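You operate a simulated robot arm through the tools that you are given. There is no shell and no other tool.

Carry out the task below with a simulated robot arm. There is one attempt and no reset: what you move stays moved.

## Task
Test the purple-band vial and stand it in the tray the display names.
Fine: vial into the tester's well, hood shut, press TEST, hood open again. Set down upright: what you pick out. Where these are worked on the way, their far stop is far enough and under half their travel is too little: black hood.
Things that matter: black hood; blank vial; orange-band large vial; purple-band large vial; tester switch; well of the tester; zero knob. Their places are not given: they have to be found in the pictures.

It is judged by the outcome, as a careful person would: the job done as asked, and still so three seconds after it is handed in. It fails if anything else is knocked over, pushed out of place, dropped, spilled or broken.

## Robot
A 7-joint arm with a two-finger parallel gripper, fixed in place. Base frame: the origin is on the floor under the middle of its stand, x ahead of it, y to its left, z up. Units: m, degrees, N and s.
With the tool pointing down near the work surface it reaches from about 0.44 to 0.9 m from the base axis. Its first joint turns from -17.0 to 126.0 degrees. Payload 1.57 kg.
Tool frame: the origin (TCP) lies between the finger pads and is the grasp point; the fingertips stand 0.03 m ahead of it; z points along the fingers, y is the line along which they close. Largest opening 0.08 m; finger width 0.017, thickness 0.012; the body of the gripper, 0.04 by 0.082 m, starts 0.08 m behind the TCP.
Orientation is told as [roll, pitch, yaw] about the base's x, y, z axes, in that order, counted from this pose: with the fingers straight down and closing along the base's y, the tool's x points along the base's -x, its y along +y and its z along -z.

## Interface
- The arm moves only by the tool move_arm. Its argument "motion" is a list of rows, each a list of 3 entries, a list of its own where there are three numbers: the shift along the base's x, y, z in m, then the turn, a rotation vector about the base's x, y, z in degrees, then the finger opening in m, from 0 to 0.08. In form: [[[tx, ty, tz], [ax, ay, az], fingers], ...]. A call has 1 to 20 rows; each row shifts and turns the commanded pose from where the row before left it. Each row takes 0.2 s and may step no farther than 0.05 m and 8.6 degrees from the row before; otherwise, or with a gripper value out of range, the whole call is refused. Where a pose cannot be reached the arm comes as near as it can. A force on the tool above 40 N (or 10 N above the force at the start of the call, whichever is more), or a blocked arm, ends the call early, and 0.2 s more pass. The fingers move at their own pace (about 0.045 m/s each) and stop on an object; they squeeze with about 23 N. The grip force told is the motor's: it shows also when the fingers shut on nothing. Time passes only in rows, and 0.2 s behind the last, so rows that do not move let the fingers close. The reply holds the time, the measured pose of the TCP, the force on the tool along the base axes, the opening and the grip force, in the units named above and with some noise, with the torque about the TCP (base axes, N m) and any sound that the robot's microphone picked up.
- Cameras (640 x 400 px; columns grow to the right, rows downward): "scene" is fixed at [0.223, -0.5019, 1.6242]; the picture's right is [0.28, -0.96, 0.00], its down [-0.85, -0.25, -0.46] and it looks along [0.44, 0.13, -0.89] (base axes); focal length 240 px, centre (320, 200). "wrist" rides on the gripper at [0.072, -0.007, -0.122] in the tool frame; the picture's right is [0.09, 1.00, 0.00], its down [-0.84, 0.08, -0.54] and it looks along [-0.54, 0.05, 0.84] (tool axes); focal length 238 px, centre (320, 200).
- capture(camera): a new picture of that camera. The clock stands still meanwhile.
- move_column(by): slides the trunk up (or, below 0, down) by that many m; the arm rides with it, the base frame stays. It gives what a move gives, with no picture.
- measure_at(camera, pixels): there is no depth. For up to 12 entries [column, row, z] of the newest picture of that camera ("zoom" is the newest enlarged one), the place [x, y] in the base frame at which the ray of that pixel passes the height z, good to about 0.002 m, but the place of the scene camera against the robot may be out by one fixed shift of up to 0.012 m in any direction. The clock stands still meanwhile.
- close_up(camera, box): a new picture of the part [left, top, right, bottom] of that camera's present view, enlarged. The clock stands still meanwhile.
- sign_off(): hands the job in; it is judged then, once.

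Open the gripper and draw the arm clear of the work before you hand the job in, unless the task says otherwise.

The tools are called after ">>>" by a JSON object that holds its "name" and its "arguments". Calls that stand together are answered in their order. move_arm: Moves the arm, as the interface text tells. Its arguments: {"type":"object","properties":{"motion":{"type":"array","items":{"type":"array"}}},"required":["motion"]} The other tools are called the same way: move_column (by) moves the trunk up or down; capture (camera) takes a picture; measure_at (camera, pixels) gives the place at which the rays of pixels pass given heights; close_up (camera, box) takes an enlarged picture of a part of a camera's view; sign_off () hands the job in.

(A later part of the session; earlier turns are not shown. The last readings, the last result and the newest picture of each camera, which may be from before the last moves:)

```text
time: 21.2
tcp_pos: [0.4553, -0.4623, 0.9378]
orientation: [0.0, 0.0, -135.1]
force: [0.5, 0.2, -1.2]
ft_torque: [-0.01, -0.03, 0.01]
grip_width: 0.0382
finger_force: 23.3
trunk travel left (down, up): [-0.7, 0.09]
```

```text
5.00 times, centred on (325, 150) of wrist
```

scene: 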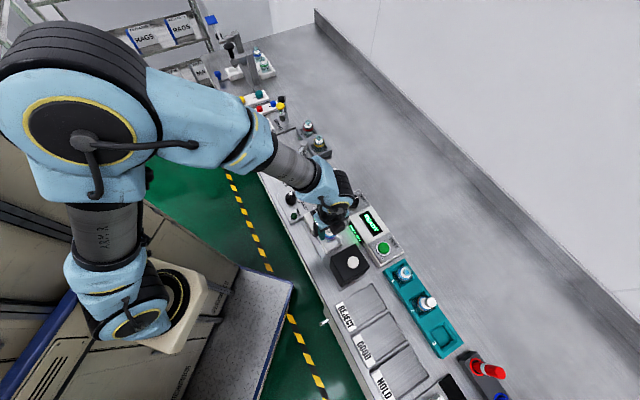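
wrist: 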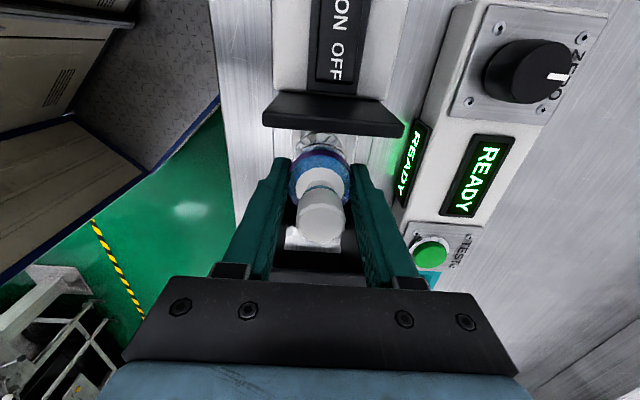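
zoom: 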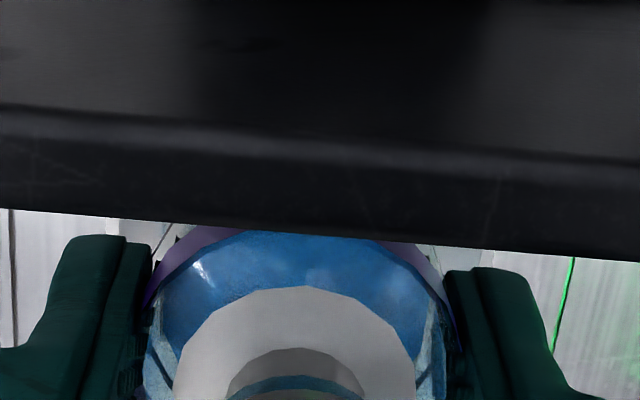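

No contact yet at z≈0.938 (tips ≈0.908, above the rim). I continue in 2 mm rows, watching for either floor or rim contact.

>>> {"name": "move_arm", "arguments": {"motion": [[[0, 0, -0.002], [0, 0, 0], 0.02], [[0, 0, -0.002], [0, 0, 0], 0.02]]}}

>>> {"name": "close_up", "arguments": {"camera": "scene", "box": [310, 220, 350, 260]}}

```text
time: 21.8
tcp_pos: [0.4562, -0.4621, 0.9337]
orientation: [0.1, 0.0, -135.0]
force: [0.3, -0.3, -1.4]
ft_torque: [0.03, -0.02, 0.0]
grip_width: 0.0385
finger_force: 23.3
trunk travel left (down, up): [-0.7, 0.09]
```

```text
10.00 times, centred on (330, 240) of scene
```

zoom: 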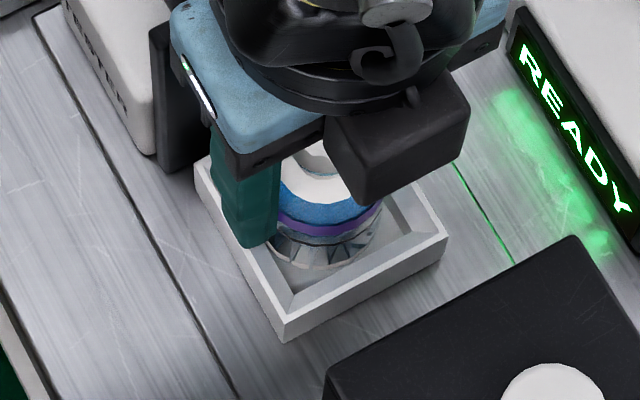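

Still free at z≈0.934. I go on in 1 mm rows.

>>> {"name": "move_arm", "arguments": {"motion": [[[0, 0, -0.0015], [0, 0, 0], 0.02], [[0, 0, -0.0015], [0, 0, 0], 0.02]]}}

```text
time: 22.4
tcp_pos: [0.4553, -0.4635, 0.93]
orientation: [-0.2, -0.1, -135.1]
force: [0.5, 0.0, -0.5]
ft_torque: [0.0, 0.03, -0.01]
grip_width: 0.0383
finger_force: 22.5
trunk travel left (down, up): [-0.7, 0.09]
```

Free at z=0.930. Another 3 mm in small rows.

>>> {"name": "move_arm", "arguments": {"motion": [[[0, 0, -0.0015], [0, 0, 0], 0.02], [[0, 0, -0.0015], [0, 0, 0], 0.02]]}}

>>> {"name": "close_up", "arguments": {"camera": "scene", "box": [310, 220, 350, 260]}}

>>> {"name": "close_up", "arguments": {"camera": "wrist", "box": [275, 130, 375, 210]}}

```text
time: 23.0
tcp_pos: [0.4557, -0.4628, 0.9281]
orientation: [0.0, 0.0, -135.0]
force: [0.0, -0.4, 2.1]
ft_torque: [-0.04, -0.03, -0.04]
grip_width: 0.0384
finger_force: 22.7
trunk travel left (down, up): [-0.7, 0.09]
```

```text
10.00 times, centred on (330, 240) of scene
```

zoom: 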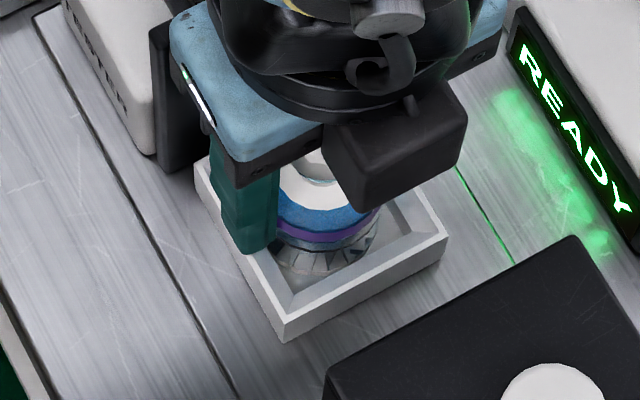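

```text
5.00 times, centred on (325, 170) of wrist
```

zoom: 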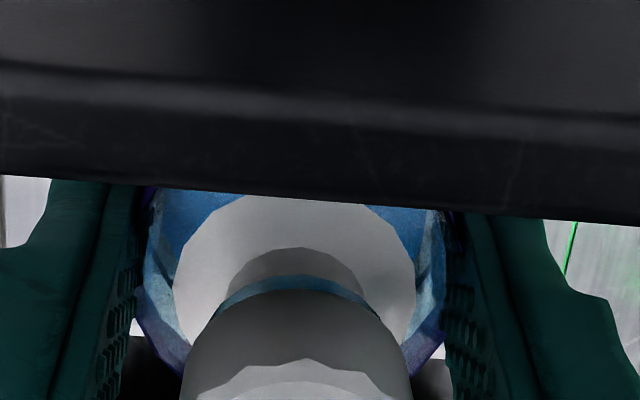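

Vertical force changed from about -1 to +2.1 N: first contact. I press 1 mm further to confirm it is seated.

>>> {"name": "move_arm", "arguments": {"motion": [[[0, 0, -0.001], [0, 0, 0], 0.02], [[0, 0, 0], [0, 0, 0], 0.02]]}}

```text
time: 23.6
tcp_pos: [0.455, -0.4631, 0.9272]
orientation: [0.0, 0.1, -135.1]
force: [1.6, 3.4, 7.7]
ft_torque: [0.16, -0.02, 0.03]
grip_width: 0.0386
finger_force: 22.8
trunk travel left (down, up): [-0.7, 0.09]
```

The lateral force (+1.6,+3.4) points along +u, so the vial bottom is probably riding the bevel on the hood side. I back off 2 mm, shift 1.5 mm along +u and descend again.

>>> {"name": "move_arm", "arguments": {"motion": [[[0, 0, 0.003], [0, 0, 0], 0.02], [[0.001, 0.001, 0], [0, 0, 0], 0.02], [[0, 0, -0.0015], [0, 0, 0], 0.02], [[0, 0, -0.001], [0, 0, 0], 0.02]]}}

```text
time: 24.6
tcp_pos: [0.4557, -0.4627, 0.9278]
orientation: [0.0, 0.1, -135.1]
force: [0.4, 0.1, -0.9]
ft_torque: [-0.01, -0.01, 0.0]
grip_width: 0.0384
finger_force: 23.1
trunk travel left (down, up): [-0.7, 0.09]
```

At nearly the same height there is now no contact, so the shift was right. I continue down in 1 mm rows.

>>> {"name": "move_arm", "arguments": {"motion": [[[0, 0, -0.001], [0, 0, 0], 0.02], [[0, 0, -0.001], [0, 0, 0], 0.02]]}}

```text
time: 25.2
tcp_pos: [0.4571, -0.4618, 0.926]
orientation: [0.0, 0.0, -135.1]
force: [-2.3, 3.8, 12.7]
ft_torque: [0.17, 0.14, -0.01]
grip_width: 0.0382
finger_force: 23.0
trunk travel left (down, up): [-0.7, 0.09]
```

Fz=12.7 N with the resultant near the vial axis: the vial is seated on the well floor. I relax 1 mm and open the fingers.

>>> {"name": "move_arm", "arguments": {"motion": [[[0, 0, 0.001], [0, 0, 0], 0.02], [[0, 0, 0], [0, 0, 0], 0.04], [[0, 0, 0], [0, 0, 0], 0.05], [[0, 0, 0], [0, 0, 0], 0.06], [[0, 0, 0], [0, 0, 0], 0.06]]}}

>>> {"name": "close_up", "arguments": {"camera": "scene", "box": [310, 220, 350, 260]}}

>>> {"name": "capture", "arguments": {"camera": "wrist"}}

```text
time: 26.4
tcp_pos: [0.4562, -0.4612, 0.9267]
orientation: [0.1, -0.1, -135.2]
force: [-0.4, 0.0, 0.3]
ft_torque: [0.02, -0.02, 0.03]
grip_width: 0.0601
finger_force: 0.0
trunk travel left (down, up): [-0.7, 0.09]
```

```text
10.00 times, centred on (330, 240) of scene
```

zoom: 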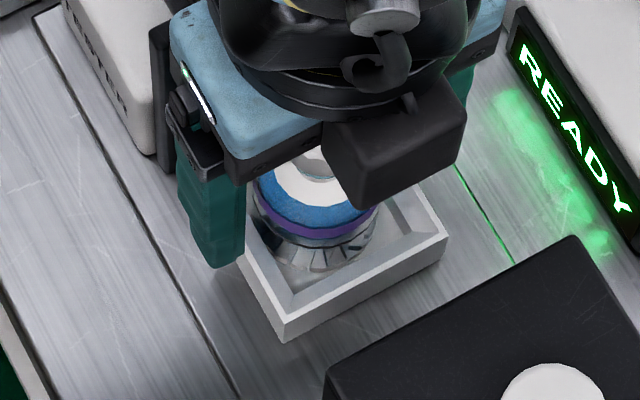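

```text
taken
```

wrist: 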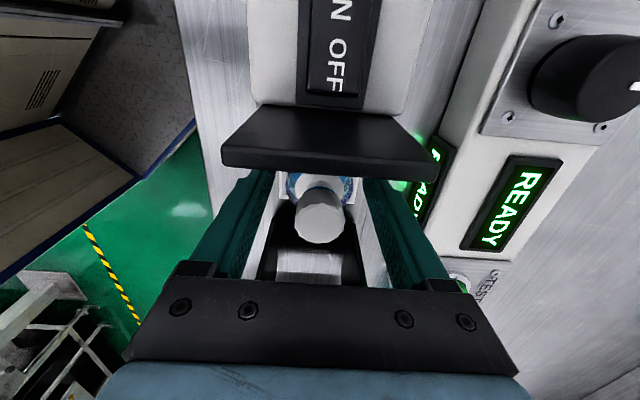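

The vial stands free between the open fingers. I retract straight up slowly and check that it stays upright.

>>> {"name": "move_arm", "arguments": {"motion": [[[0, 0, 0.02], [0, 0, 0], 0.06], [[0, 0, 0.03], [0, 0, 0], 0.06], [[0, 0, 0.04], [0, 0, 0], 0.06], [[0, 0, 0.04], [0, 0, 0], 0.06], [[0, 0, 0.04], [0, 0, 0], 0.06], [[0, 0, 0.04], [0, 0, 0], 0.06]]}}

>>> {"name": "close_up", "arguments": {"camera": "scene", "box": [310, 220, 350, 260]}}

>>> {"name": "capture", "arguments": {"camera": "wrist"}}

```text
time: 27.8
tcp_pos: [0.4575, -0.4618, 1.1377]
orientation: [-0.2, 0.0, -135.1]
force: [0.1, 0.3, 0.3]
ft_torque: [0.02, 0.07, 0.0]
grip_width: 0.0602
finger_force: 0.1
trunk travel left (down, up): [-0.7, 0.09]
```

```text
10.00 times, centred on (330, 240) of scene
```

zoom: 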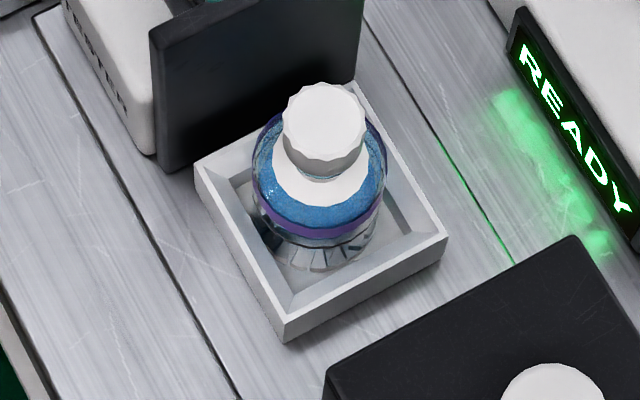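

```text
taken
```

wrist: 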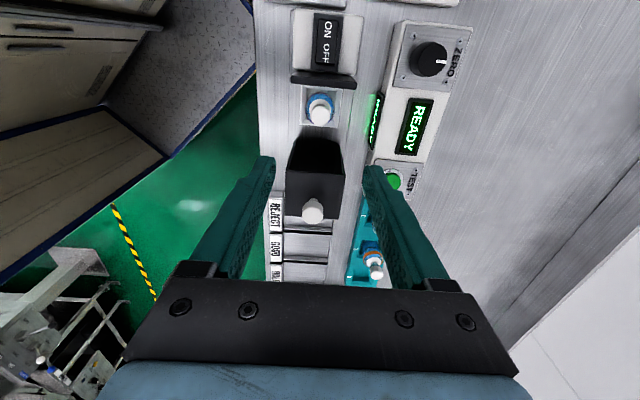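

The vial stands upright in the well. The hood top is ≈0.977 and its knob spans ≈0.98–1.01. I measure the knob and the rail direction for sliding the hood.

>>> {"name": "measure_at", "arguments": {"camera": "zoom", "pixels": [[40, 10, 0.866], [240, 398, 0.866], [363, 20, 0.866], [510, 255, 0.866], [555, 390, 1.01]]}}

>>> {"name": "measure_at", "arguments": {"camera": "wrist", "pixels": [[312, 213, 1.008], [319, 113, 0.9535], [289, 80, 0.977], [356, 86, 0.977], [290, 139, 0.977], [343, 147, 0.977], [338, 219, 0.977], [287, 214, 0.977], [394, 181, 0.912]]}}

>>> {"name": "close_up", "arguments": {"camera": "wrist", "box": [260, 60, 380, 240]}}

```text
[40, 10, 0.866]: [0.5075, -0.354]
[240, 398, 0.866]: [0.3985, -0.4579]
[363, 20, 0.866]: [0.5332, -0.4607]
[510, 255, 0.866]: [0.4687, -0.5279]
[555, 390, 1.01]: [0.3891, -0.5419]
```

```text
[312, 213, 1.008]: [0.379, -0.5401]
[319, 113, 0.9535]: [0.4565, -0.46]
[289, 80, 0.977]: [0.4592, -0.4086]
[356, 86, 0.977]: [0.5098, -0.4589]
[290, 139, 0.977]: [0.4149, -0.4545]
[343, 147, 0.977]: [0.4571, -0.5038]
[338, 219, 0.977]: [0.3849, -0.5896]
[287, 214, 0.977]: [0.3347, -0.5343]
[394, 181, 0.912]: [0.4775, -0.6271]
```

```text
2.22 times, centred on (320, 150) of wrist
```

zoom: 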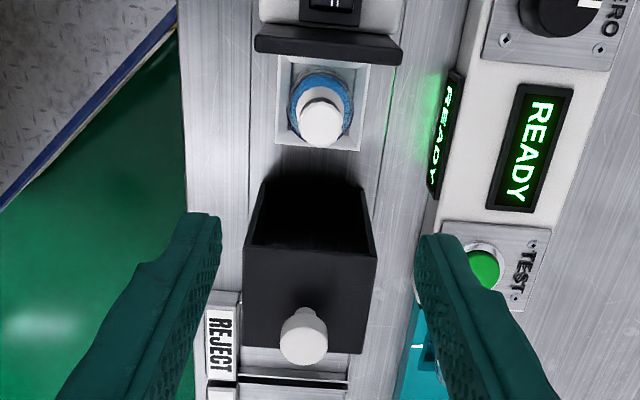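

Knob ≈(0.378,-0.540). I turn the tool back to yaw -45° (fingers closing along the slide direction) while moving above the knob at z≈1.137.

>>> {"name": "move_arm", "arguments": {"motion": [[[-0.00715, -0.00705, 0], [0, 0, 8.2], 0.07], [[-0.00715, -0.00705, 0], [0, 0, 8.2], 0.07], [[-0.00715, -0.00705, 0], [0, 0, 8.2], 0.07], [[-0.00715, -0.00705, 0], [0, 0, 8.2], 0.07], [[-0.00715, -0.00705, 0], [0, 0, 8.2], 0.07], [[-0.00715, -0.00705, 0], [0, 0, 8.2], 0.07], [[-0.00715, -0.00705, 0], [0, 0, 8.2], 0.07], [[-0.00715, -0.00705, 0], [0, 0, 8.2], 0.07], [[-0.00715, -0.00705, 0], [0, 0, 8.2], 0.07], [[-0.00715, -0.00705, 0], [0, 0, 8.2], 0.07], [[-0.00715, -0.00705, 0], [0, 0, 8.0], 0.07]]}}

>>> {"name": "capture", "arguments": {"camera": "wrist"}}

```text
time: 30.2
tcp_pos: [0.3779, -0.5376, 1.1341]
orientation: [-0.1, 0.0, -45.0]
force: [-0.9, 0.6, -0.1]
ft_torque: [0.01, 0.01, 0.0]
grip_width: 0.07
finger_force: 0.0
trunk travel left (down, up): [-0.7, 0.09]
```

```text
taken
```

wrist: 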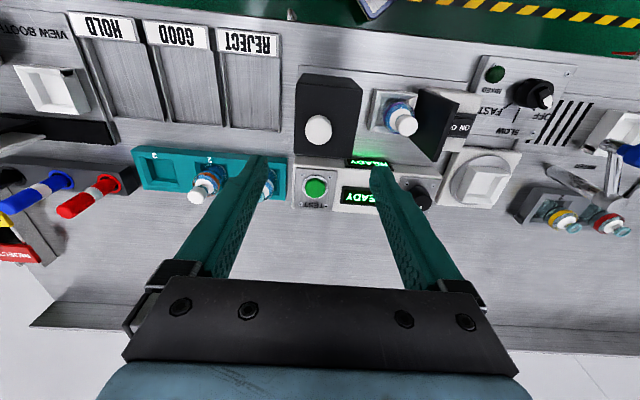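

The knob is at (318,129), i.e. ≈(0.3765,-0.540). I descend over it to z≈1.045 first and check centring.

>>> {"name": "move_arm", "arguments": {"motion": [[[-0.001, 0, -0.03], [0, 0, 0], 0.07], [[0, 0, -0.03], [0, 0, 0], 0.07], [[0, 0, -0.03], [0, 0, 0], 0.07]]}}

>>> {"name": "capture", "arguments": {"camera": "wrist"}}

```text
time: 31.0
tcp_pos: [0.3778, -0.5376, 1.0447]
orientation: [0.0, 0.0, -45.1]
force: [-0.2, 0.1, 1.0]
ft_torque: [-0.03, -0.02, 0.03]
grip_width: 0.0699
finger_force: 0.0
trunk travel left (down, up): [-0.7, 0.09]
```

```text
taken
```

wrist: 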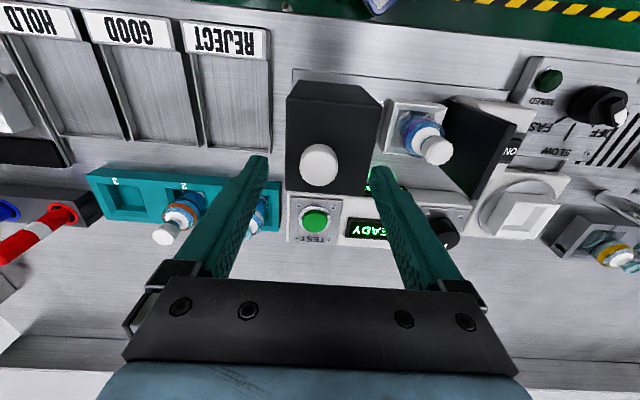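

Centred: knob at (319,165) as expected. I descend 30 mm so the fingertips (≈0.984) flank the knob just above the hood top.

>>> {"name": "move_arm", "arguments": {"motion": [[[0, 0, -0.015], [0, 0, 0], 0.07], [[0, 0, -0.015], [0, 0, 0], 0.07], [[0, 0, 0], [0, 0, 0], 0.05], [[0, 0, 0], [0, 0, 0], 0.03], [[0, 0, 0], [0, 0, 0], 0.02], [[0, 0, 0], [0, 0, 0], 0.02], [[0, 0, 0], [0, 0, 0], 0.02]]}}

>>> {"name": "capture", "arguments": {"camera": "wrist"}}

```text
time: 32.6
tcp_pos: [0.3769, -0.5394, 1.0154]
orientation: [0.0, 0.0, -45.1]
force: [0.7, 0.6, -2.9]
ft_torque: [-0.05, -0.07, 0.04]
grip_width: 0.0275
finger_force: 34.7
trunk travel left (down, up): [-0.7, 0.09]
```

```text
taken
```

wrist: 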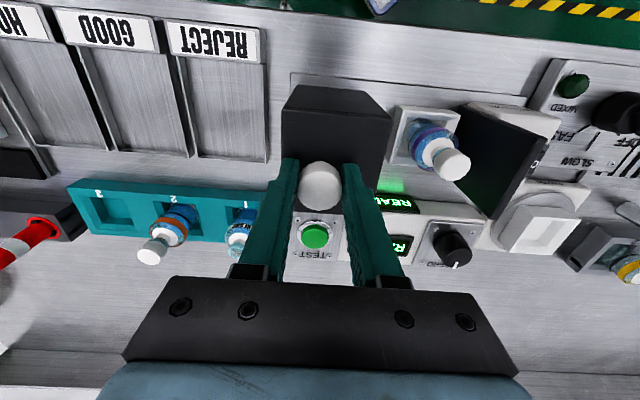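

The knob is gripped (27.5 mm). I slide the hood 40 mm toward the well along the bench direction and check forces.

>>> {"name": "move_arm", "arguments": {"motion": [[[0.0071, 0.0071, 0], [0, 0, 0], 0.02], [[0.0071, 0.0071, 0], [0, 0, 0], 0.02], [[0.0071, 0.0071, 0], [0, 0, 0], 0.02], [[0.0071, 0.0071, 0], [0, 0, 0], 0.02]]}}

>>> {"name": "capture", "arguments": {"camera": "wrist"}}

```text
time: 33.6
tcp_pos: [0.4052, -0.5102, 1.0152]
orientation: [0.0, 0.0, -45.1]
force: [3.1, -3.8, -18.6]
ft_torque: [-0.54, -0.57, 0.01]
grip_width: 0.0275
finger_force: 37.7
trunk travel left (down, up): [-0.7, 0.09]
```

```text
taken
```

wrist: 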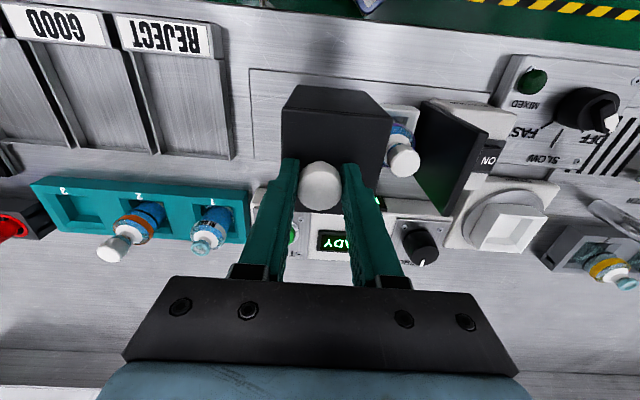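

The hood slid with the knob, but the tool shows Fz=-18.6 N. I hold still one row to see whether the force remains.

>>> {"name": "move_arm", "arguments": {"motion": [[[0, 0, 0], [0, 0, 0], 0.02]]}}

>>> {"name": "close_up", "arguments": {"camera": "wrist", "box": [240, 60, 440, 260]}}

>>> {"name": "close_up", "arguments": {"camera": "scene", "box": [290, 180, 390, 290]}}

```text
time: 34.0
tcp_pos: [0.4062, -0.5093, 1.0149]
orientation: [-0.1, 0.1, -45.2]
force: [5.2, -4.9, -21.0]
ft_torque: [-0.45, -0.43, 0.07]
grip_width: 0.0273
finger_force: 38.2
trunk travel left (down, up): [-0.7, 0.09]
```

```text
2.00 times, centred on (340, 160) of wrist
```

zoom: 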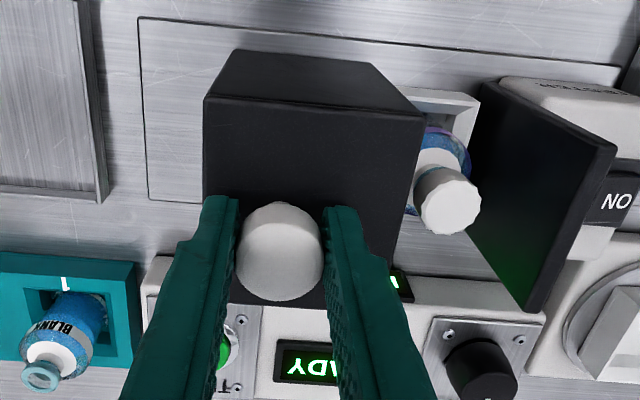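

```text
3.64 times, centred on (340, 235) of scene
```

zoom: 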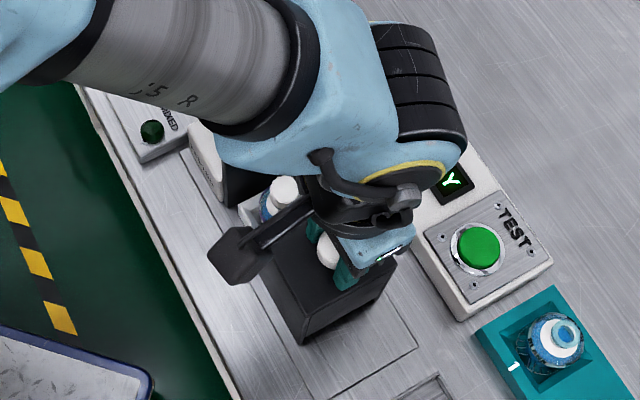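

The force is static, from squeezing the mushroom-shaped knob. I loosen the grip to about 33 mm so that the fingers merely bracket the knob and push it along.

>>> {"name": "move_arm", "arguments": {"motion": [[[0, 0, 0], [0, 0, 0], 0.033], [[0, 0, 0], [0, 0, 0], 0.033], [[0, 0, 0], [0, 0, 0], 0.033]]}}

```text
time: 34.8
tcp_pos: [0.4045, -0.5091, 1.0163]
orientation: [0.0, 0.0, -45.1]
force: [-0.1, -0.4, 0.3]
ft_torque: [-0.04, 0.02, 0.04]
grip_width: 0.033
finger_force: 0.1
trunk travel left (down, up): [-0.7, 0.09]
```

Force is gone. I push on 30 mm with the trailing finger.

>>> {"name": "move_arm", "arguments": {"motion": [[[0.0071, 0.0071, 0], [0, 0, 0], 0.033], [[0.0071, 0.0071, 0], [0, 0, 0], 0.033], [[0.0071, 0.0071, 0], [0, 0, 0], 0.033]]}}

>>> {"name": "close_up", "arguments": {"camera": "wrist", "box": [240, 60, 440, 260]}}

```text
time: 35.6
tcp_pos: [0.426, -0.4878, 1.0161]
orientation: [0.0, 0.0, -45.1]
force: [-0.2, 0.2, -0.4]
ft_torque: [-0.04, 0.02, 0.01]
grip_width: 0.0335
finger_force: 0.3
trunk travel left (down, up): [-0.7, 0.09]
```

```text
2.00 times, centred on (340, 160) of wrist
```

zoom: 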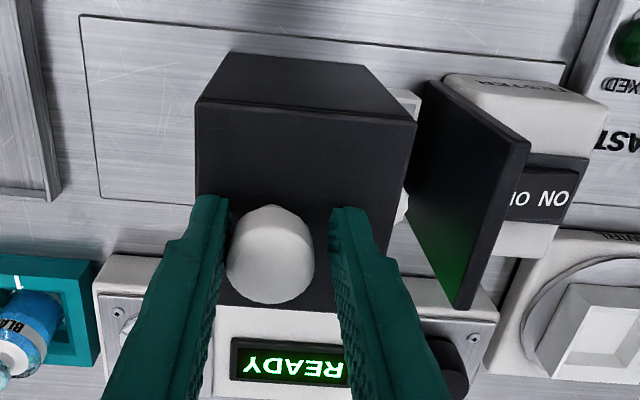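

The hood is now over the vial, with roughly 30 mm left to the end plate. I keep pushing in 10 mm rows.

>>> {"name": "move_arm", "arguments": {"motion": [[[0.0071, 0.0071, 0], [0, 0, 0], 0.033], [[0.0071, 0.0071, 0], [0, 0, 0], 0.033]]}}

>>> {"name": "close_up", "arguments": {"camera": "wrist", "box": [240, 60, 440, 260]}}

```text
time: 36.2
tcp_pos: [0.4403, -0.473, 1.0171]
orientation: [0.0, 0.0, -45.1]
force: [-0.7, 1.1, 0.0]
ft_torque: [0.02, 0.01, 0.02]
grip_width: 0.0333
finger_force: 0.4
trunk travel left (down, up): [-0.7, 0.09]
```

```text
2.00 times, centred on (340, 160) of wrist
```

zoom: 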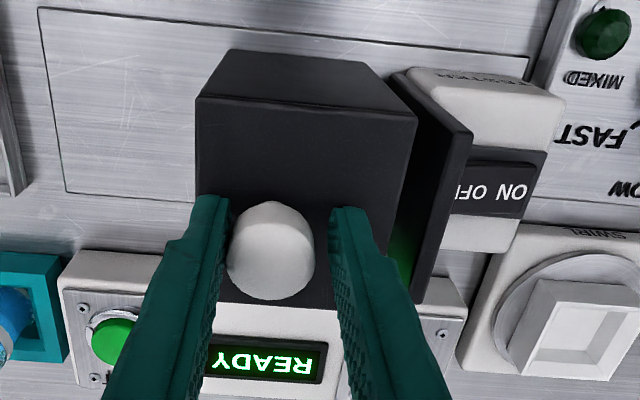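

About 15 mm remain. I push in 5 mm rows and watch for the stop.

>>> {"name": "move_arm", "arguments": {"motion": [[[0.0036, 0.0036, 0], [0, 0, 0], 0.033], [[0.0036, 0.0036, 0], [0, 0, 0], 0.033], [[0.0036, 0.0036, 0], [0, 0, 0], 0.033]]}}

>>> {"name": "close_up", "arguments": {"camera": "wrist", "box": [240, 60, 440, 260]}}

```text
time: 37.0
tcp_pos: [0.4509, -0.4644, 1.0168]
orientation: [-0.1, 0.1, -45.2]
force: [-4.5, -3.6, 3.4]
ft_torque: [-0.09, 0.07, -0.05]
grip_width: 0.0384
finger_force: 3.7
trunk travel left (down, up): [-0.7, 0.09]
```

```text
2.00 times, centred on (340, 160) of wrist
```

zoom: 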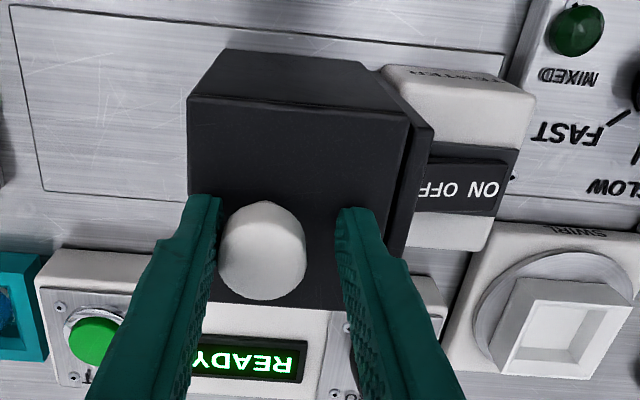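

The hood has reached its stop against the end plate (reaction ≈6 N along the slide, the finger yielded 5 mm). I open the fingers and rise clear.

>>> {"name": "move_arm", "arguments": {"motion": [[[0, 0, 0], [0, 0, 0], 0.05], [[0, 0, 0], [0, 0, 0], 0.06], [[0, 0, 0.03], [0, 0, 0], 0.06], [[0, 0, 0.04], [0, 0, 0], 0.06], [[0, 0, 0.04], [0, 0, 0], 0.06]]}}

>>> {"name": "capture", "arguments": {"camera": "wrist"}}

>>> {"name": "close_up", "arguments": {"camera": "wrist", "box": [240, 60, 440, 220]}}

```text
time: 38.2
tcp_pos: [0.4501, -0.4643, 1.1268]
orientation: [0.1, 0.0, -45.1]
force: [0.5, -0.7, 0.0]
ft_torque: [0.01, 0.0, -0.01]
grip_width: 0.0601
finger_force: 0.0
trunk travel left (down, up): [-0.7, 0.09]
```

```text
taken
```

wrist: 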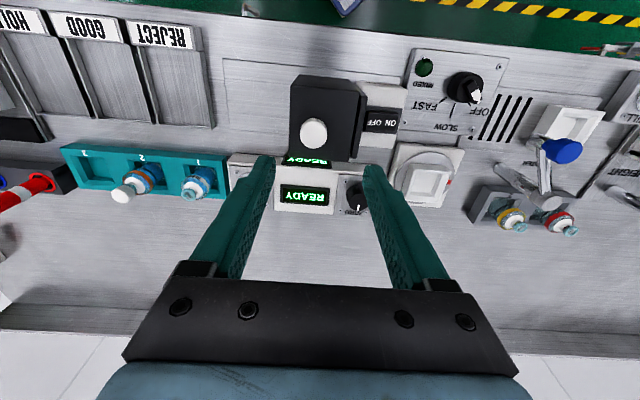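

```text
2.50 times, centred on (340, 140) of wrist
```

zoom: 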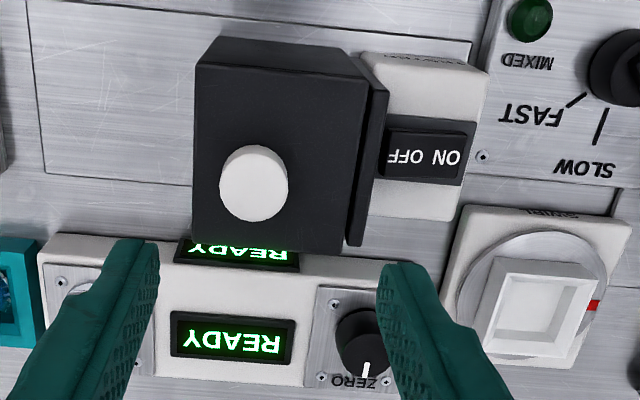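

The hood is flush with the end plate and the display still reads READY. I close the fingers and move above the TEST button (≈(0.467,-0.626)) for a look.

>>> {"name": "move_arm", "arguments": {"motion": [[[0.0041, -0.0405, 0], [0, 0, 0], 0.03], [[0.0041, -0.0405, 0], [0, 0, 0], 0.0], [[0.0041, -0.0405, 0], [0, 0, 0], 0.0], [[0.0041, -0.0405, 0], [0, 0, 0], 0.0], [[0, 0, -0.03], [0, 0, 0], 0.0], [[0, 0, -0.03], [0, 0, 0], 0.0]]}}

>>> {"name": "capture", "arguments": {"camera": "wrist"}}

```text
time: 39.6
tcp_pos: [0.4694, -0.6245, 1.0649]
orientation: [0.0, -0.1, -45.1]
force: [0.3, -0.3, 0.0]
ft_torque: [-0.05, -0.03, 0.0]
grip_width: 0.0002
finger_force: 21.5
trunk travel left (down, up): [-0.7, 0.09]
```

```text
taken
```

wrist: 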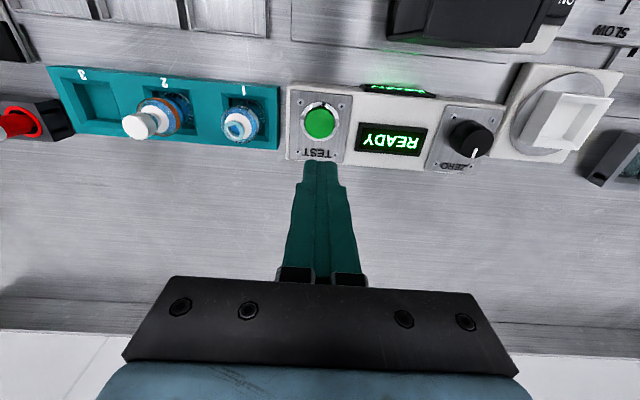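

The button is at (320,124), exactly where a point below the TCP at z=0.912 should appear. I descend to a tip height of about 0.925.

>>> {"name": "move_arm", "arguments": {"motion": [[[0, 0, -0.04], [0, 0, 0], 0.0], [[0, 0, -0.04], [0, 0, 0], 0.0], [[0, 0, -0.028], [0, 0, 0], 0.0]]}}

>>> {"name": "capture", "arguments": {"camera": "wrist"}}

```text
time: 40.4
tcp_pos: [0.4695, -0.6253, 0.9594]
orientation: [0.0, 0.0, -45.1]
force: [-0.4, 0.5, 0.3]
ft_torque: [-0.04, -0.03, 0.02]
grip_width: 0.0
finger_force: 21.4
trunk travel left (down, up): [-0.7, 0.09]
```

```text
taken
```

wrist: 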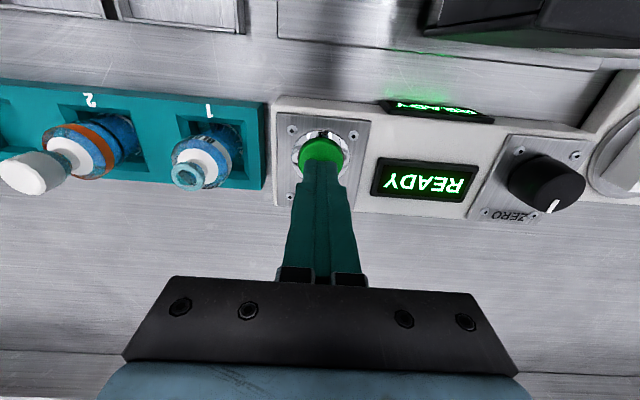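

The tip is right above the button. I press down in 3–4 mm rows watching force and sound.

>>> {"name": "move_arm", "arguments": {"motion": [[[0, 0, -0.005], [0, 0, 0], 0.0], [[0, 0, -0.004], [0, 0, 0], 0.0], [[0, 0, -0.004], [0, 0, 0], 0.0]]}}

```text
time: 41.2
tcp_pos: [0.4687, -0.626, 0.9455]
orientation: [0.0, 0.1, -45.1]
force: [0.8, 1.2, 2.7]
ft_torque: [0.06, -0.05, 0.05]
grip_width: 0.0001
finger_force: 21.3
trunk travel left (down, up): [-0.7, 0.09]
heard: click
```

A click was heard at light contact. I rise off the button and look at the display.

>>> {"name": "move_arm", "arguments": {"motion": [[[0, 0, 0.02], [0, 0, 0], 0.0], [[0, 0, 0.03], [0, 0, 0], 0.0], [[0, 0, 0.04], [0, 0, 0], 0.0]]}}

>>> {"name": "capture", "arguments": {"camera": "wrist"}}

>>> {"name": "close_up", "arguments": {"camera": "scene", "box": [300, 180, 420, 280]}}

```text
time: 42.0
tcp_pos: [0.4658, -0.6276, 1.0343]
orientation: [0.0, 0.0, -45.2]
force: [0.2, -1.0, -0.2]
ft_torque: [0.0, 0.0, -0.02]
grip_width: 0.0
finger_force: 21.7
trunk travel left (down, up): [-0.7, 0.09]
```

```text
taken
```

wrist: 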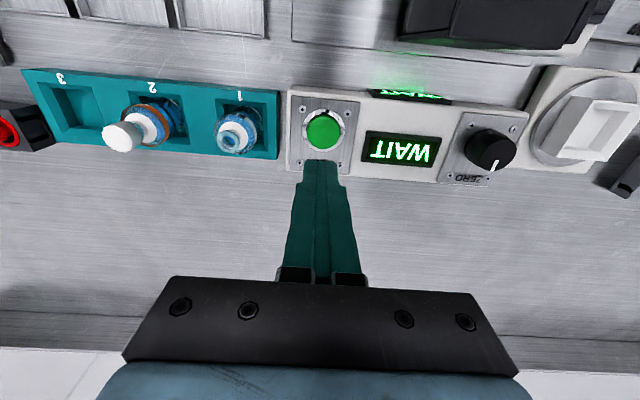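

```text
4.00 times, centred on (360, 230) of scene
```

zoom: 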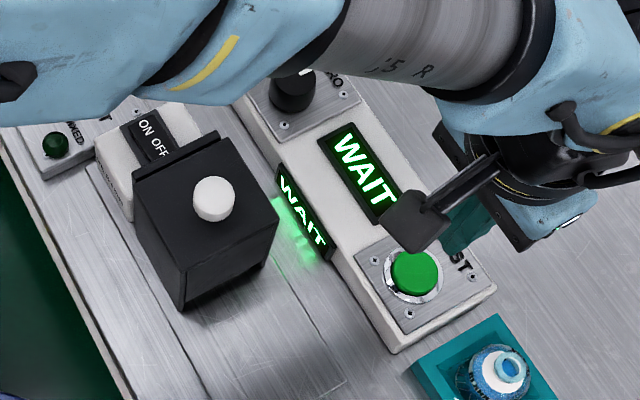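

The display reads WAIT. I stay put for about 2 s and look again.

>>> {"name": "move_arm", "arguments": {"motion": [[[0, 0, 0.02], [0, 0, 0], 0.0], [[0, 0, 0], [0, 0, 0], 0.0], [[0, 0, 0], [0, 0, 0], 0.0], [[0, 0, 0], [0, 0, 0], 0.0], [[0, 0, 0], [0, 0, 0], 0.0], [[0, 0, 0], [0, 0, 0], 0.0], [[0, 0, 0], [0, 0, 0], 0.0], [[0, 0, 0], [0, 0, 0], 0.0], [[0, 0, 0], [0, 0, 0], 0.0], [[0, 0, 0], [0, 0, 0], 0.0]]}}

>>> {"name": "close_up", "arguments": {"camera": "scene", "box": [300, 180, 420, 280]}}

>>> {"name": "capture", "arguments": {"camera": "wrist"}}

```text
time: 44.2
tcp_pos: [0.4661, -0.626, 1.0559]
orientation: [0.0, 0.0, -45.1]
force: [-0.6, -0.4, 0.7]
ft_torque: [0.03, 0.01, 0.01]
grip_width: 0.0
finger_force: 21.4
trunk travel left (down, up): [-0.7, 0.09]
```

```text
4.00 times, centred on (360, 230) of scene
```

zoom: 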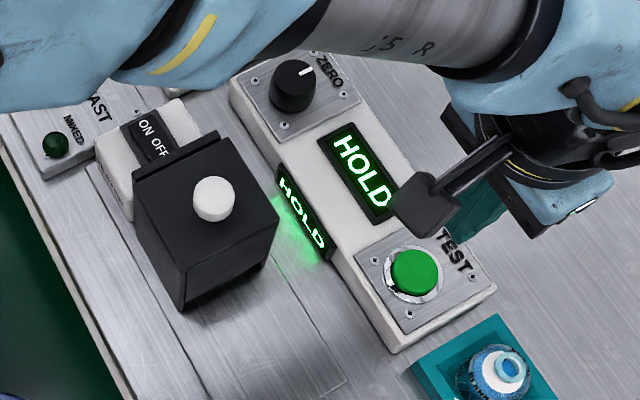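

```text
taken
```

wrist: 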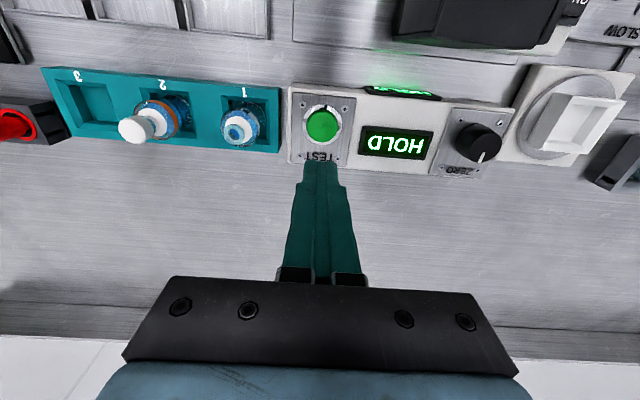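

The display now reads HOLD. Next I open the hood: I rise, open the fingers, and return above the knob.

>>> {"name": "move_arm", "arguments": {"motion": [[[0, 0, 0.04], [0, 0, 0], 0.03], [[0, 0, 0.03], [0, 0, 0], 0.07], [[-0.0045, 0.0395, 0], [0, 0, 0], 0.07], [[-0.0045, 0.0395, 0], [0, 0, 0], 0.07], [[-0.0045, 0.0395, 0], [0, 0, 0], 0.07], [[-0.0045, 0.0395, 0], [0, 0, 0], 0.07], [[0, 0, 0], [0, 0, 0], 0.07]]}}

>>> {"name": "capture", "arguments": {"camera": "wrist"}}

>>> {"name": "close_up", "arguments": {"camera": "wrist", "box": [240, 60, 440, 220]}}

```text
time: 45.8
tcp_pos: [0.4486, -0.4663, 1.1265]
orientation: [-0.1, 0.1, -45.1]
force: [-0.9, 0.4, 0.4]
ft_torque: [0.01, 0.01, 0.01]
grip_width: 0.0702
finger_force: 0.1
trunk travel left (down, up): [-0.7, 0.09]
```

```text
taken
```

wrist: 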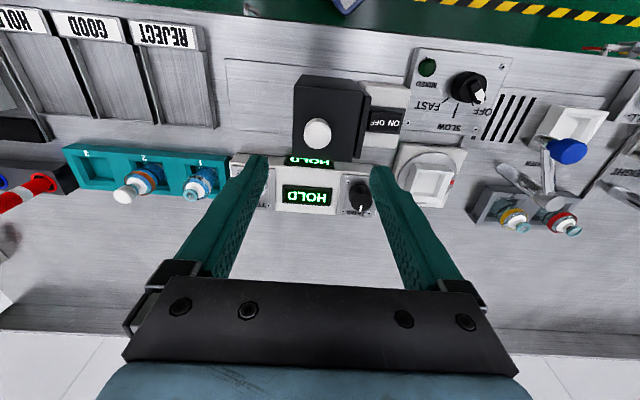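

```text
2.50 times, centred on (340, 140) of wrist
```

zoom: 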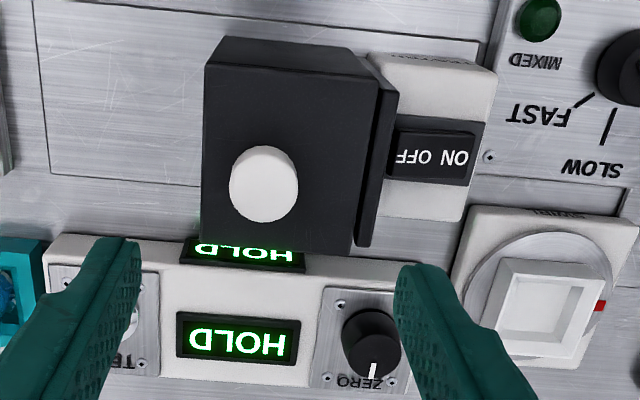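

HOLD stays displayed. The knob is ≈3 mm toward -u of the TCP; I correct and descend around it to z≈1.016, then bracket it to 34 mm.

>>> {"name": "move_arm", "arguments": {"motion": [[[-0.0007, -0.0035, -0.03], [0, 0, 0], 0.07], [[0, 0, -0.035], [0, 0, 0], 0.07], [[0, 0, -0.03], [0, 0, 0], 0.07], [[0, 0, -0.015], [0, 0, 0], 0.07], [[0, 0, 0], [0, 0, 0], 0.05], [[0, 0, 0], [0, 0, 0], 0.035], [[0, 0, 0], [0, 0, 0], 0.034], [[0, 0, 0], [0, 0, 0], 0.034]]}}

>>> {"name": "capture", "arguments": {"camera": "wrist"}}

```text
time: 47.6
tcp_pos: [0.4476, -0.4696, 1.0164]
orientation: [0.0, 0.1, -45.1]
force: [0.2, -0.8, -0.7]
ft_torque: [0.0, -0.03, 0.02]
grip_width: 0.0341
finger_force: 0.1
trunk travel left (down, up): [-0.7, 0.09]
```

```text
taken
```

wrist: 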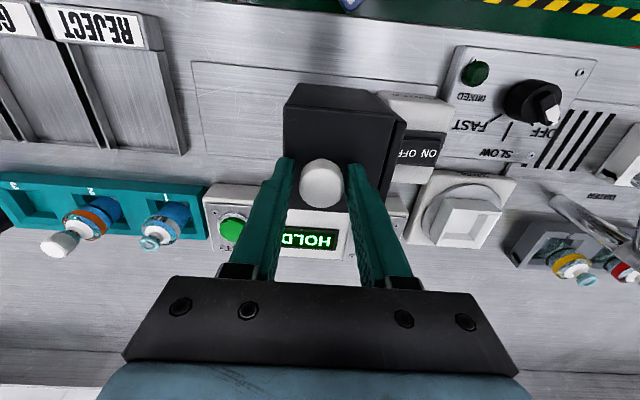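

The knob is bracketed with no force. I slide the hood back 50 mm.

>>> {"name": "move_arm", "arguments": {"motion": [[[-0.0071, -0.0071, 0], [0, 0, 0], 0.034], [[-0.0071, -0.0071, 0], [0, 0, 0], 0.034], [[-0.0071, -0.0071, 0], [0, 0, 0], 0.034], [[-0.0071, -0.0071, 0], [0, 0, 0], 0.034], [[-0.0071, -0.0071, 0], [0, 0, 0], 0.034]]}}

>>> {"name": "capture", "arguments": {"camera": "wrist"}}

```text
time: 48.8
tcp_pos: [0.4121, -0.5065, 1.0155]
orientation: [0.0, 0.0, -45.1]
force: [0.6, -0.2, -0.6]
ft_torque: [-0.04, -0.01, -0.02]
grip_width: 0.0344
finger_force: 0.8
trunk travel left (down, up): [-0.7, 0.09]
```

```text
taken
```

wrist: 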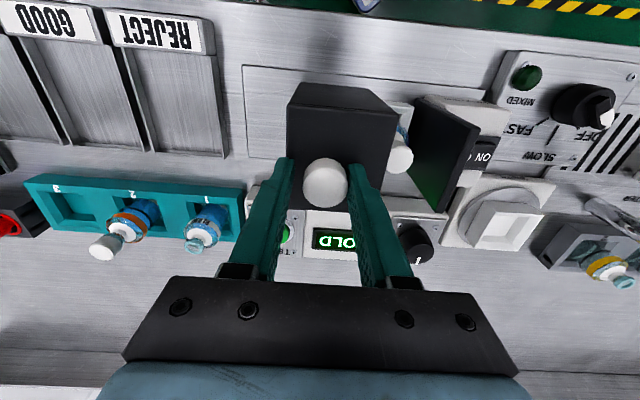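

The hood slides back smoothly, with the vial left standing in the well. I continue another 45 mm.

>>> {"name": "move_arm", "arguments": {"motion": [[[-0.0071, -0.0071, 0], [0, 0, 0], 0.034], [[-0.0071, -0.0071, 0], [0, 0, 0], 0.034], [[-0.0071, -0.0071, 0], [0, 0, 0], 0.034], [[-0.0071, -0.0071, 0], [0, 0, 0], 0.034], [[-0.0036, -0.0036, 0], [0, 0, 0], 0.034]]}}

>>> {"name": "capture", "arguments": {"camera": "wrist"}}

```text
time: 50.0
tcp_pos: [0.3808, -0.5389, 1.0148]
orientation: [0.1, 0.0, -45.2]
force: [0.3, -0.3, 0.2]
ft_torque: [-0.01, 0.0, 0.02]
grip_width: 0.0341
finger_force: 0.1
trunk travel left (down, up): [-0.7, 0.09]
```

```text
taken
```

wrist: 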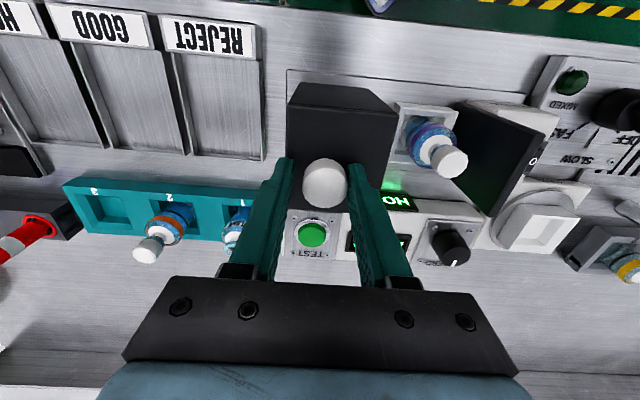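

The hood is nearly back at its start; I push a few more mm until the far stop is felt.

>>> {"name": "move_arm", "arguments": {"motion": [[[-0.0028, -0.0028, 0], [0, 0, 0], 0.034], [[-0.0028, -0.0028, 0], [0, 0, 0], 0.034]]}}

```text
time: 50.6
tcp_pos: [0.3751, -0.5444, 1.0142]
orientation: [0.0, 0.1, -45.1]
force: [1.1, 1.7, -0.2]
ft_torque: [-0.01, -0.04, 0.02]
grip_width: 0.0354
finger_force: 1.0
trunk travel left (down, up): [-0.7, 0.09]
```

The stop is felt (≈2 N, fingers yielding). I open the fingers, rise clear to z≈1.125, then turn back to yaw -135° while moving over the well.

>>> {"name": "move_arm", "arguments": {"motion": [[[0, 0, 0], [0, 0, 0], 0.05], [[0, 0, 0], [0, 0, 0], 0.065], [[0, 0, 0.03], [0, 0, 0], 0.065], [[0, 0, 0.04], [0, 0, 0], 0.065], [[0, 0, 0.04], [0, 0, 0], 0.065]]}}

>>> {"name": "move_arm", "arguments": {"motion": [[[0.0074, 0.0075, 0], [0, 0, -8.2], 0.065], [[0.0074, 0.0075, 0], [0, 0, -8.2], 0.065], [[0.0074, 0.0075, 0], [0, 0, -8.2], 0.065], [[0.0074, 0.0075, 0], [0, 0, -8.2], 0.065], [[0.0074, 0.0075, 0], [0, 0, -8.2], 0.065], [[0.0074, 0.0075, 0], [0, 0, -8.2], 0.065], [[0.0074, 0.0075, 0], [0, 0, -8.2], 0.065], [[0.0074, 0.0075, 0], [0, 0, -8.2], 0.065], [[0.0074, 0.0075, 0], [0, 0, -8.2], 0.065], [[0.0074, 0.0075, 0], [0, 0, -8.2], 0.065], [[0.0074, 0.0075, 0], [0, 0, -7.9], 0.065]]}}

>>> {"name": "capture", "arguments": {"camera": "wrist"}}

>>> {"name": "capture", "arguments": {"camera": "scene"}}

```text
time: 51.8
tcp_pos: [0.3757, -0.5421, 1.1266]
orientation: [0.1, 0.0, -45.1]
force: [0.0, 0.0, -0.1]
ft_torque: [0.01, 0.03, 0.0]
grip_width: 0.065
finger_force: 0.1
trunk travel left (down, up): [-0.7, 0.09]
```

```text
time: 54.2
tcp_pos: [0.4573, -0.4618, 1.1245]
orientation: [0.1, -0.1, -135.1]
force: [-0.2, 0.5, -0.1]
ft_torque: [0.02, 0.01, -0.01]
grip_width: 0.0651
finger_force: 0.1
trunk travel left (down, up): [-0.7, 0.09]
```

```text
taken
```

wrist: 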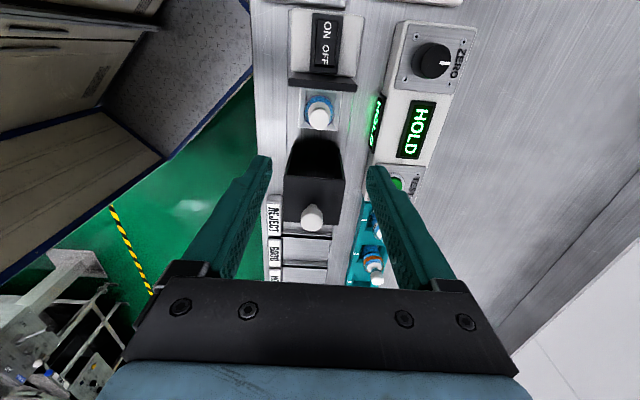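

```text
taken
```

scene: 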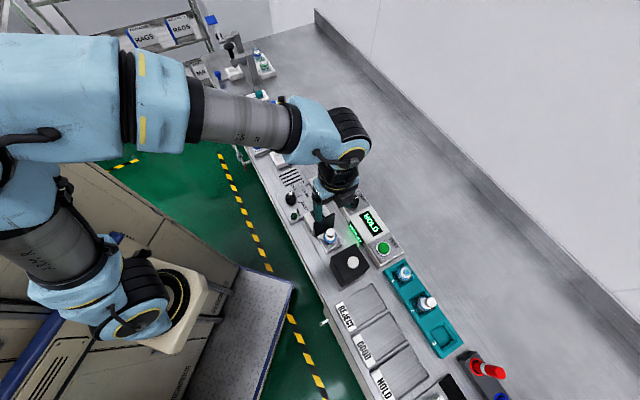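

The vial's cap is at about (319,117), close to the expected (320,119). I zoom to confirm the centring before descending.

>>> {"name": "close_up", "arguments": {"camera": "wrist", "box": [280, 80, 360, 140]}}

>>> {"name": "close_up", "arguments": {"camera": "scene", "box": [310, 220, 350, 260]}}

```text
6.67 times, centred on (320, 110) of wrist
```

zoom: 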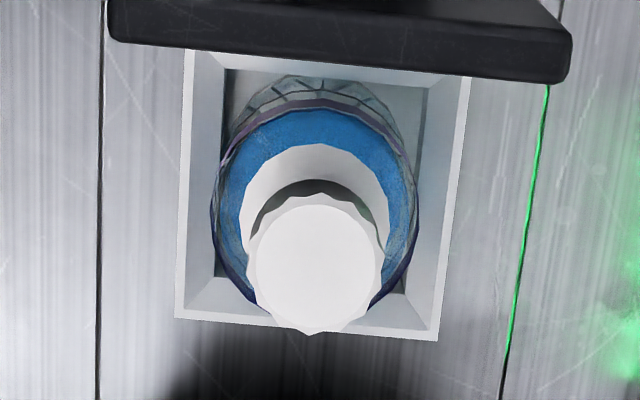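

```text
10.00 times, centred on (330, 240) of scene
```

zoom: 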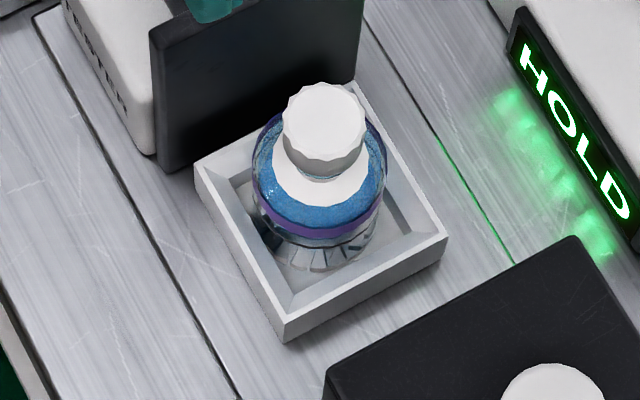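

Centring is within 1 mm. I descend to z≈0.965 with fingers straddling the cap, then check.

>>> {"name": "move_arm", "arguments": {"motion": [[[-0.0006, 0.0006, -0.04], [0, 0, 0], 0.065], [[0, 0, -0.04], [0, 0, 0], 0.065], [[0, 0, -0.04], [0, 0, 0], 0.065], [[0, 0, -0.04], [0, 0, 0], 0.065]]}}

>>> {"name": "capture", "arguments": {"camera": "wrist"}}

```text
time: 55.2
tcp_pos: [0.4574, -0.4625, 0.9662]
orientation: [0.0, 0.0, -135.0]
force: [-0.3, -0.6, 0.0]
ft_torque: [-0.04, -0.02, 0.01]
grip_width: 0.0649
finger_force: 0.1
trunk travel left (down, up): [-0.7, 0.09]
```

```text
taken
```

wrist: 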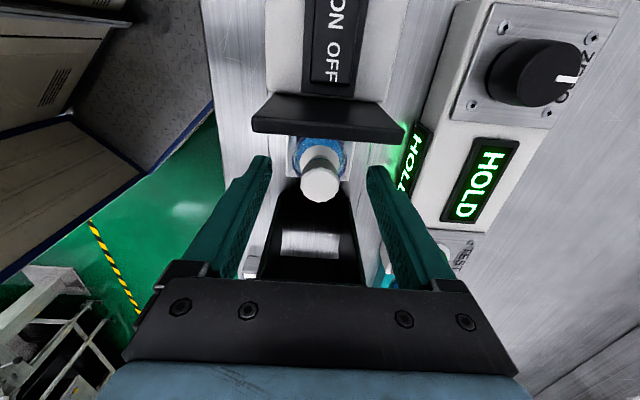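

Cap at (320,185), centred. I descend to z≈0.927 and close on the body.

>>> {"name": "move_arm", "arguments": {"motion": [[[0, 0, -0.02], [0, 0, 0], 0.065], [[0, 0, -0.018], [0, 0, 0], 0.065], [[0, 0, 0], [0, 0, 0], 0.065]]}}

```text
time: 56.0
tcp_pos: [0.4574, -0.4605, 0.9267]
orientation: [0.0, -0.1, -135.0]
force: [0.0, -0.6, -0.5]
ft_torque: [-0.03, -0.02, -0.02]
grip_width: 0.0653
finger_force: 0.1
trunk travel left (down, up): [-0.7, 0.09]
```

No contact at z=0.927. I close the fingers on the vial.

>>> {"name": "move_arm", "arguments": {"motion": [[[0, 0, 0], [0, 0, 0], 0.05], [[0, 0, 0], [0, 0, 0], 0.03], [[0, 0, 0], [0, 0, 0], 0.02], [[0, 0, 0], [0, 0, 0], 0.02], [[0, 0, 0], [0, 0, 0], 0.02]]}}

>>> {"name": "capture", "arguments": {"camera": "wrist"}}

```text
time: 57.2
tcp_pos: [0.4579, -0.4608, 0.927]
orientation: [0.1, 0.0, -134.9]
force: [0.6, 0.5, -0.2]
ft_torque: [0.0, -0.02, 0.01]
grip_width: 0.0384
finger_force: 22.9
trunk travel left (down, up): [-0.7, 0.09]
```

```text
taken
```

wrist: 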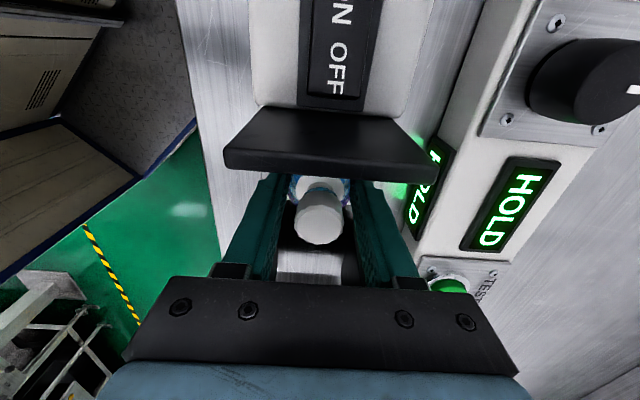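

Gripped at 38.4 mm. I lift straight up slowly out of the well.

>>> {"name": "move_arm", "arguments": {"motion": [[[0, 0, 0.01], [0, 0, 0], 0.02], [[0, 0, 0.02], [0, 0, 0], 0.02], [[0, 0, 0.03], [0, 0, 0], 0.02], [[0, 0, 0.04], [0, 0, 0], 0.02], [[0, 0, 0.04], [0, 0, 0], 0.02], [[0, 0, 0.04], [0, 0, 0], 0.02], [[0, 0, 0.035], [0, 0, 0], 0.02]]}}

>>> {"name": "capture", "arguments": {"camera": "wrist"}}

```text
time: 58.8
tcp_pos: [0.4563, -0.4637, 1.1425]
orientation: [-0.2, 0.0, -135.0]
force: [-1.0, 0.7, -0.9]
ft_torque: [0.0, 0.03, 0.01]
grip_width: 0.0383
finger_force: 23.4
trunk travel left (down, up): [-0.7, 0.09]
```

```text
taken
```

wrist: 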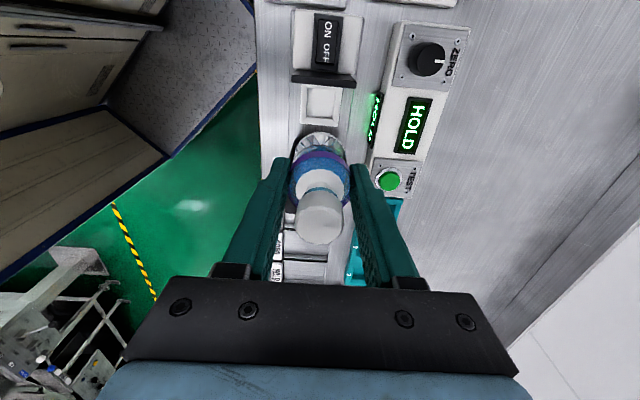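

The vial is held and the well is empty. I carry it along the bench at z≈1.14 to above the HOLD tray (≈(0.177,-0.742)).

>>> {"name": "move_arm", "arguments": {"motion": [[[-0.028, -0.028, 0], [0, 0, 0], 0.02], [[-0.028, -0.028, 0], [0, 0, 0], 0.02], [[-0.028, -0.028, 0], [0, 0, 0], 0.02], [[-0.028, -0.028, 0], [0, 0, 0], 0.02], [[-0.028, -0.028, 0], [0, 0, 0], 0.02], [[-0.028, -0.028, 0], [0, 0, 0], 0.02], [[-0.028, -0.028, 0], [0, 0, 0], 0.02], [[-0.028, -0.028, 0], [0, 0, 0], 0.02], [[-0.028, -0.028, 0], [0, 0, 0], 0.02], [[-0.028, -0.028, 0], [0, 0, 0], 0.02]]}}

>>> {"name": "capture", "arguments": {"camera": "wrist"}}

>>> {"name": "capture", "arguments": {"camera": "scene"}}

```text
time: 61.0
tcp_pos: [0.177, -0.7424, 1.1412]
orientation: [0.1, 0.0, -134.9]
force: [-0.1, -0.1, -0.7]
ft_torque: [0.0, 0.01, 0.01]
grip_width: 0.0384
finger_force: 22.8
trunk travel left (down, up): [-0.7, 0.09]
```

```text
taken
```

wrist: 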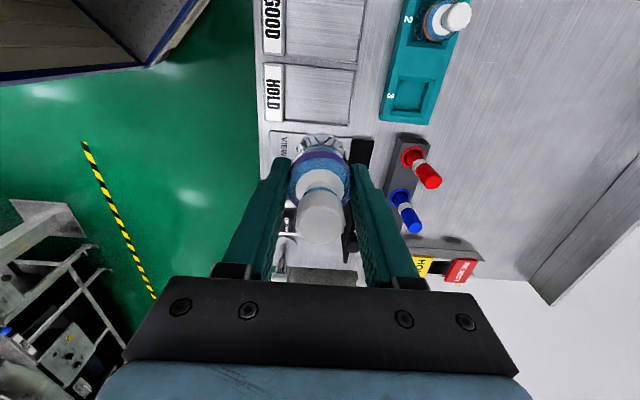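

```text
taken
```

scene: 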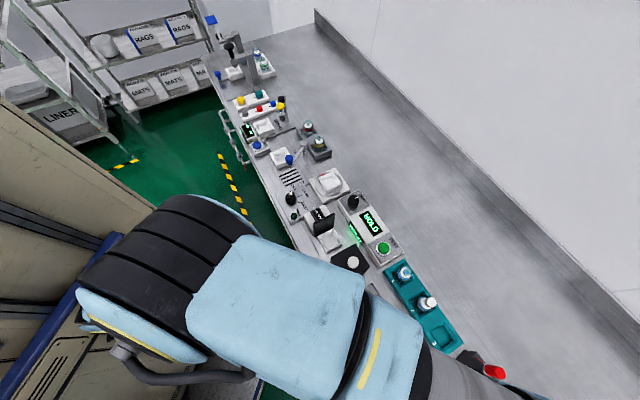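

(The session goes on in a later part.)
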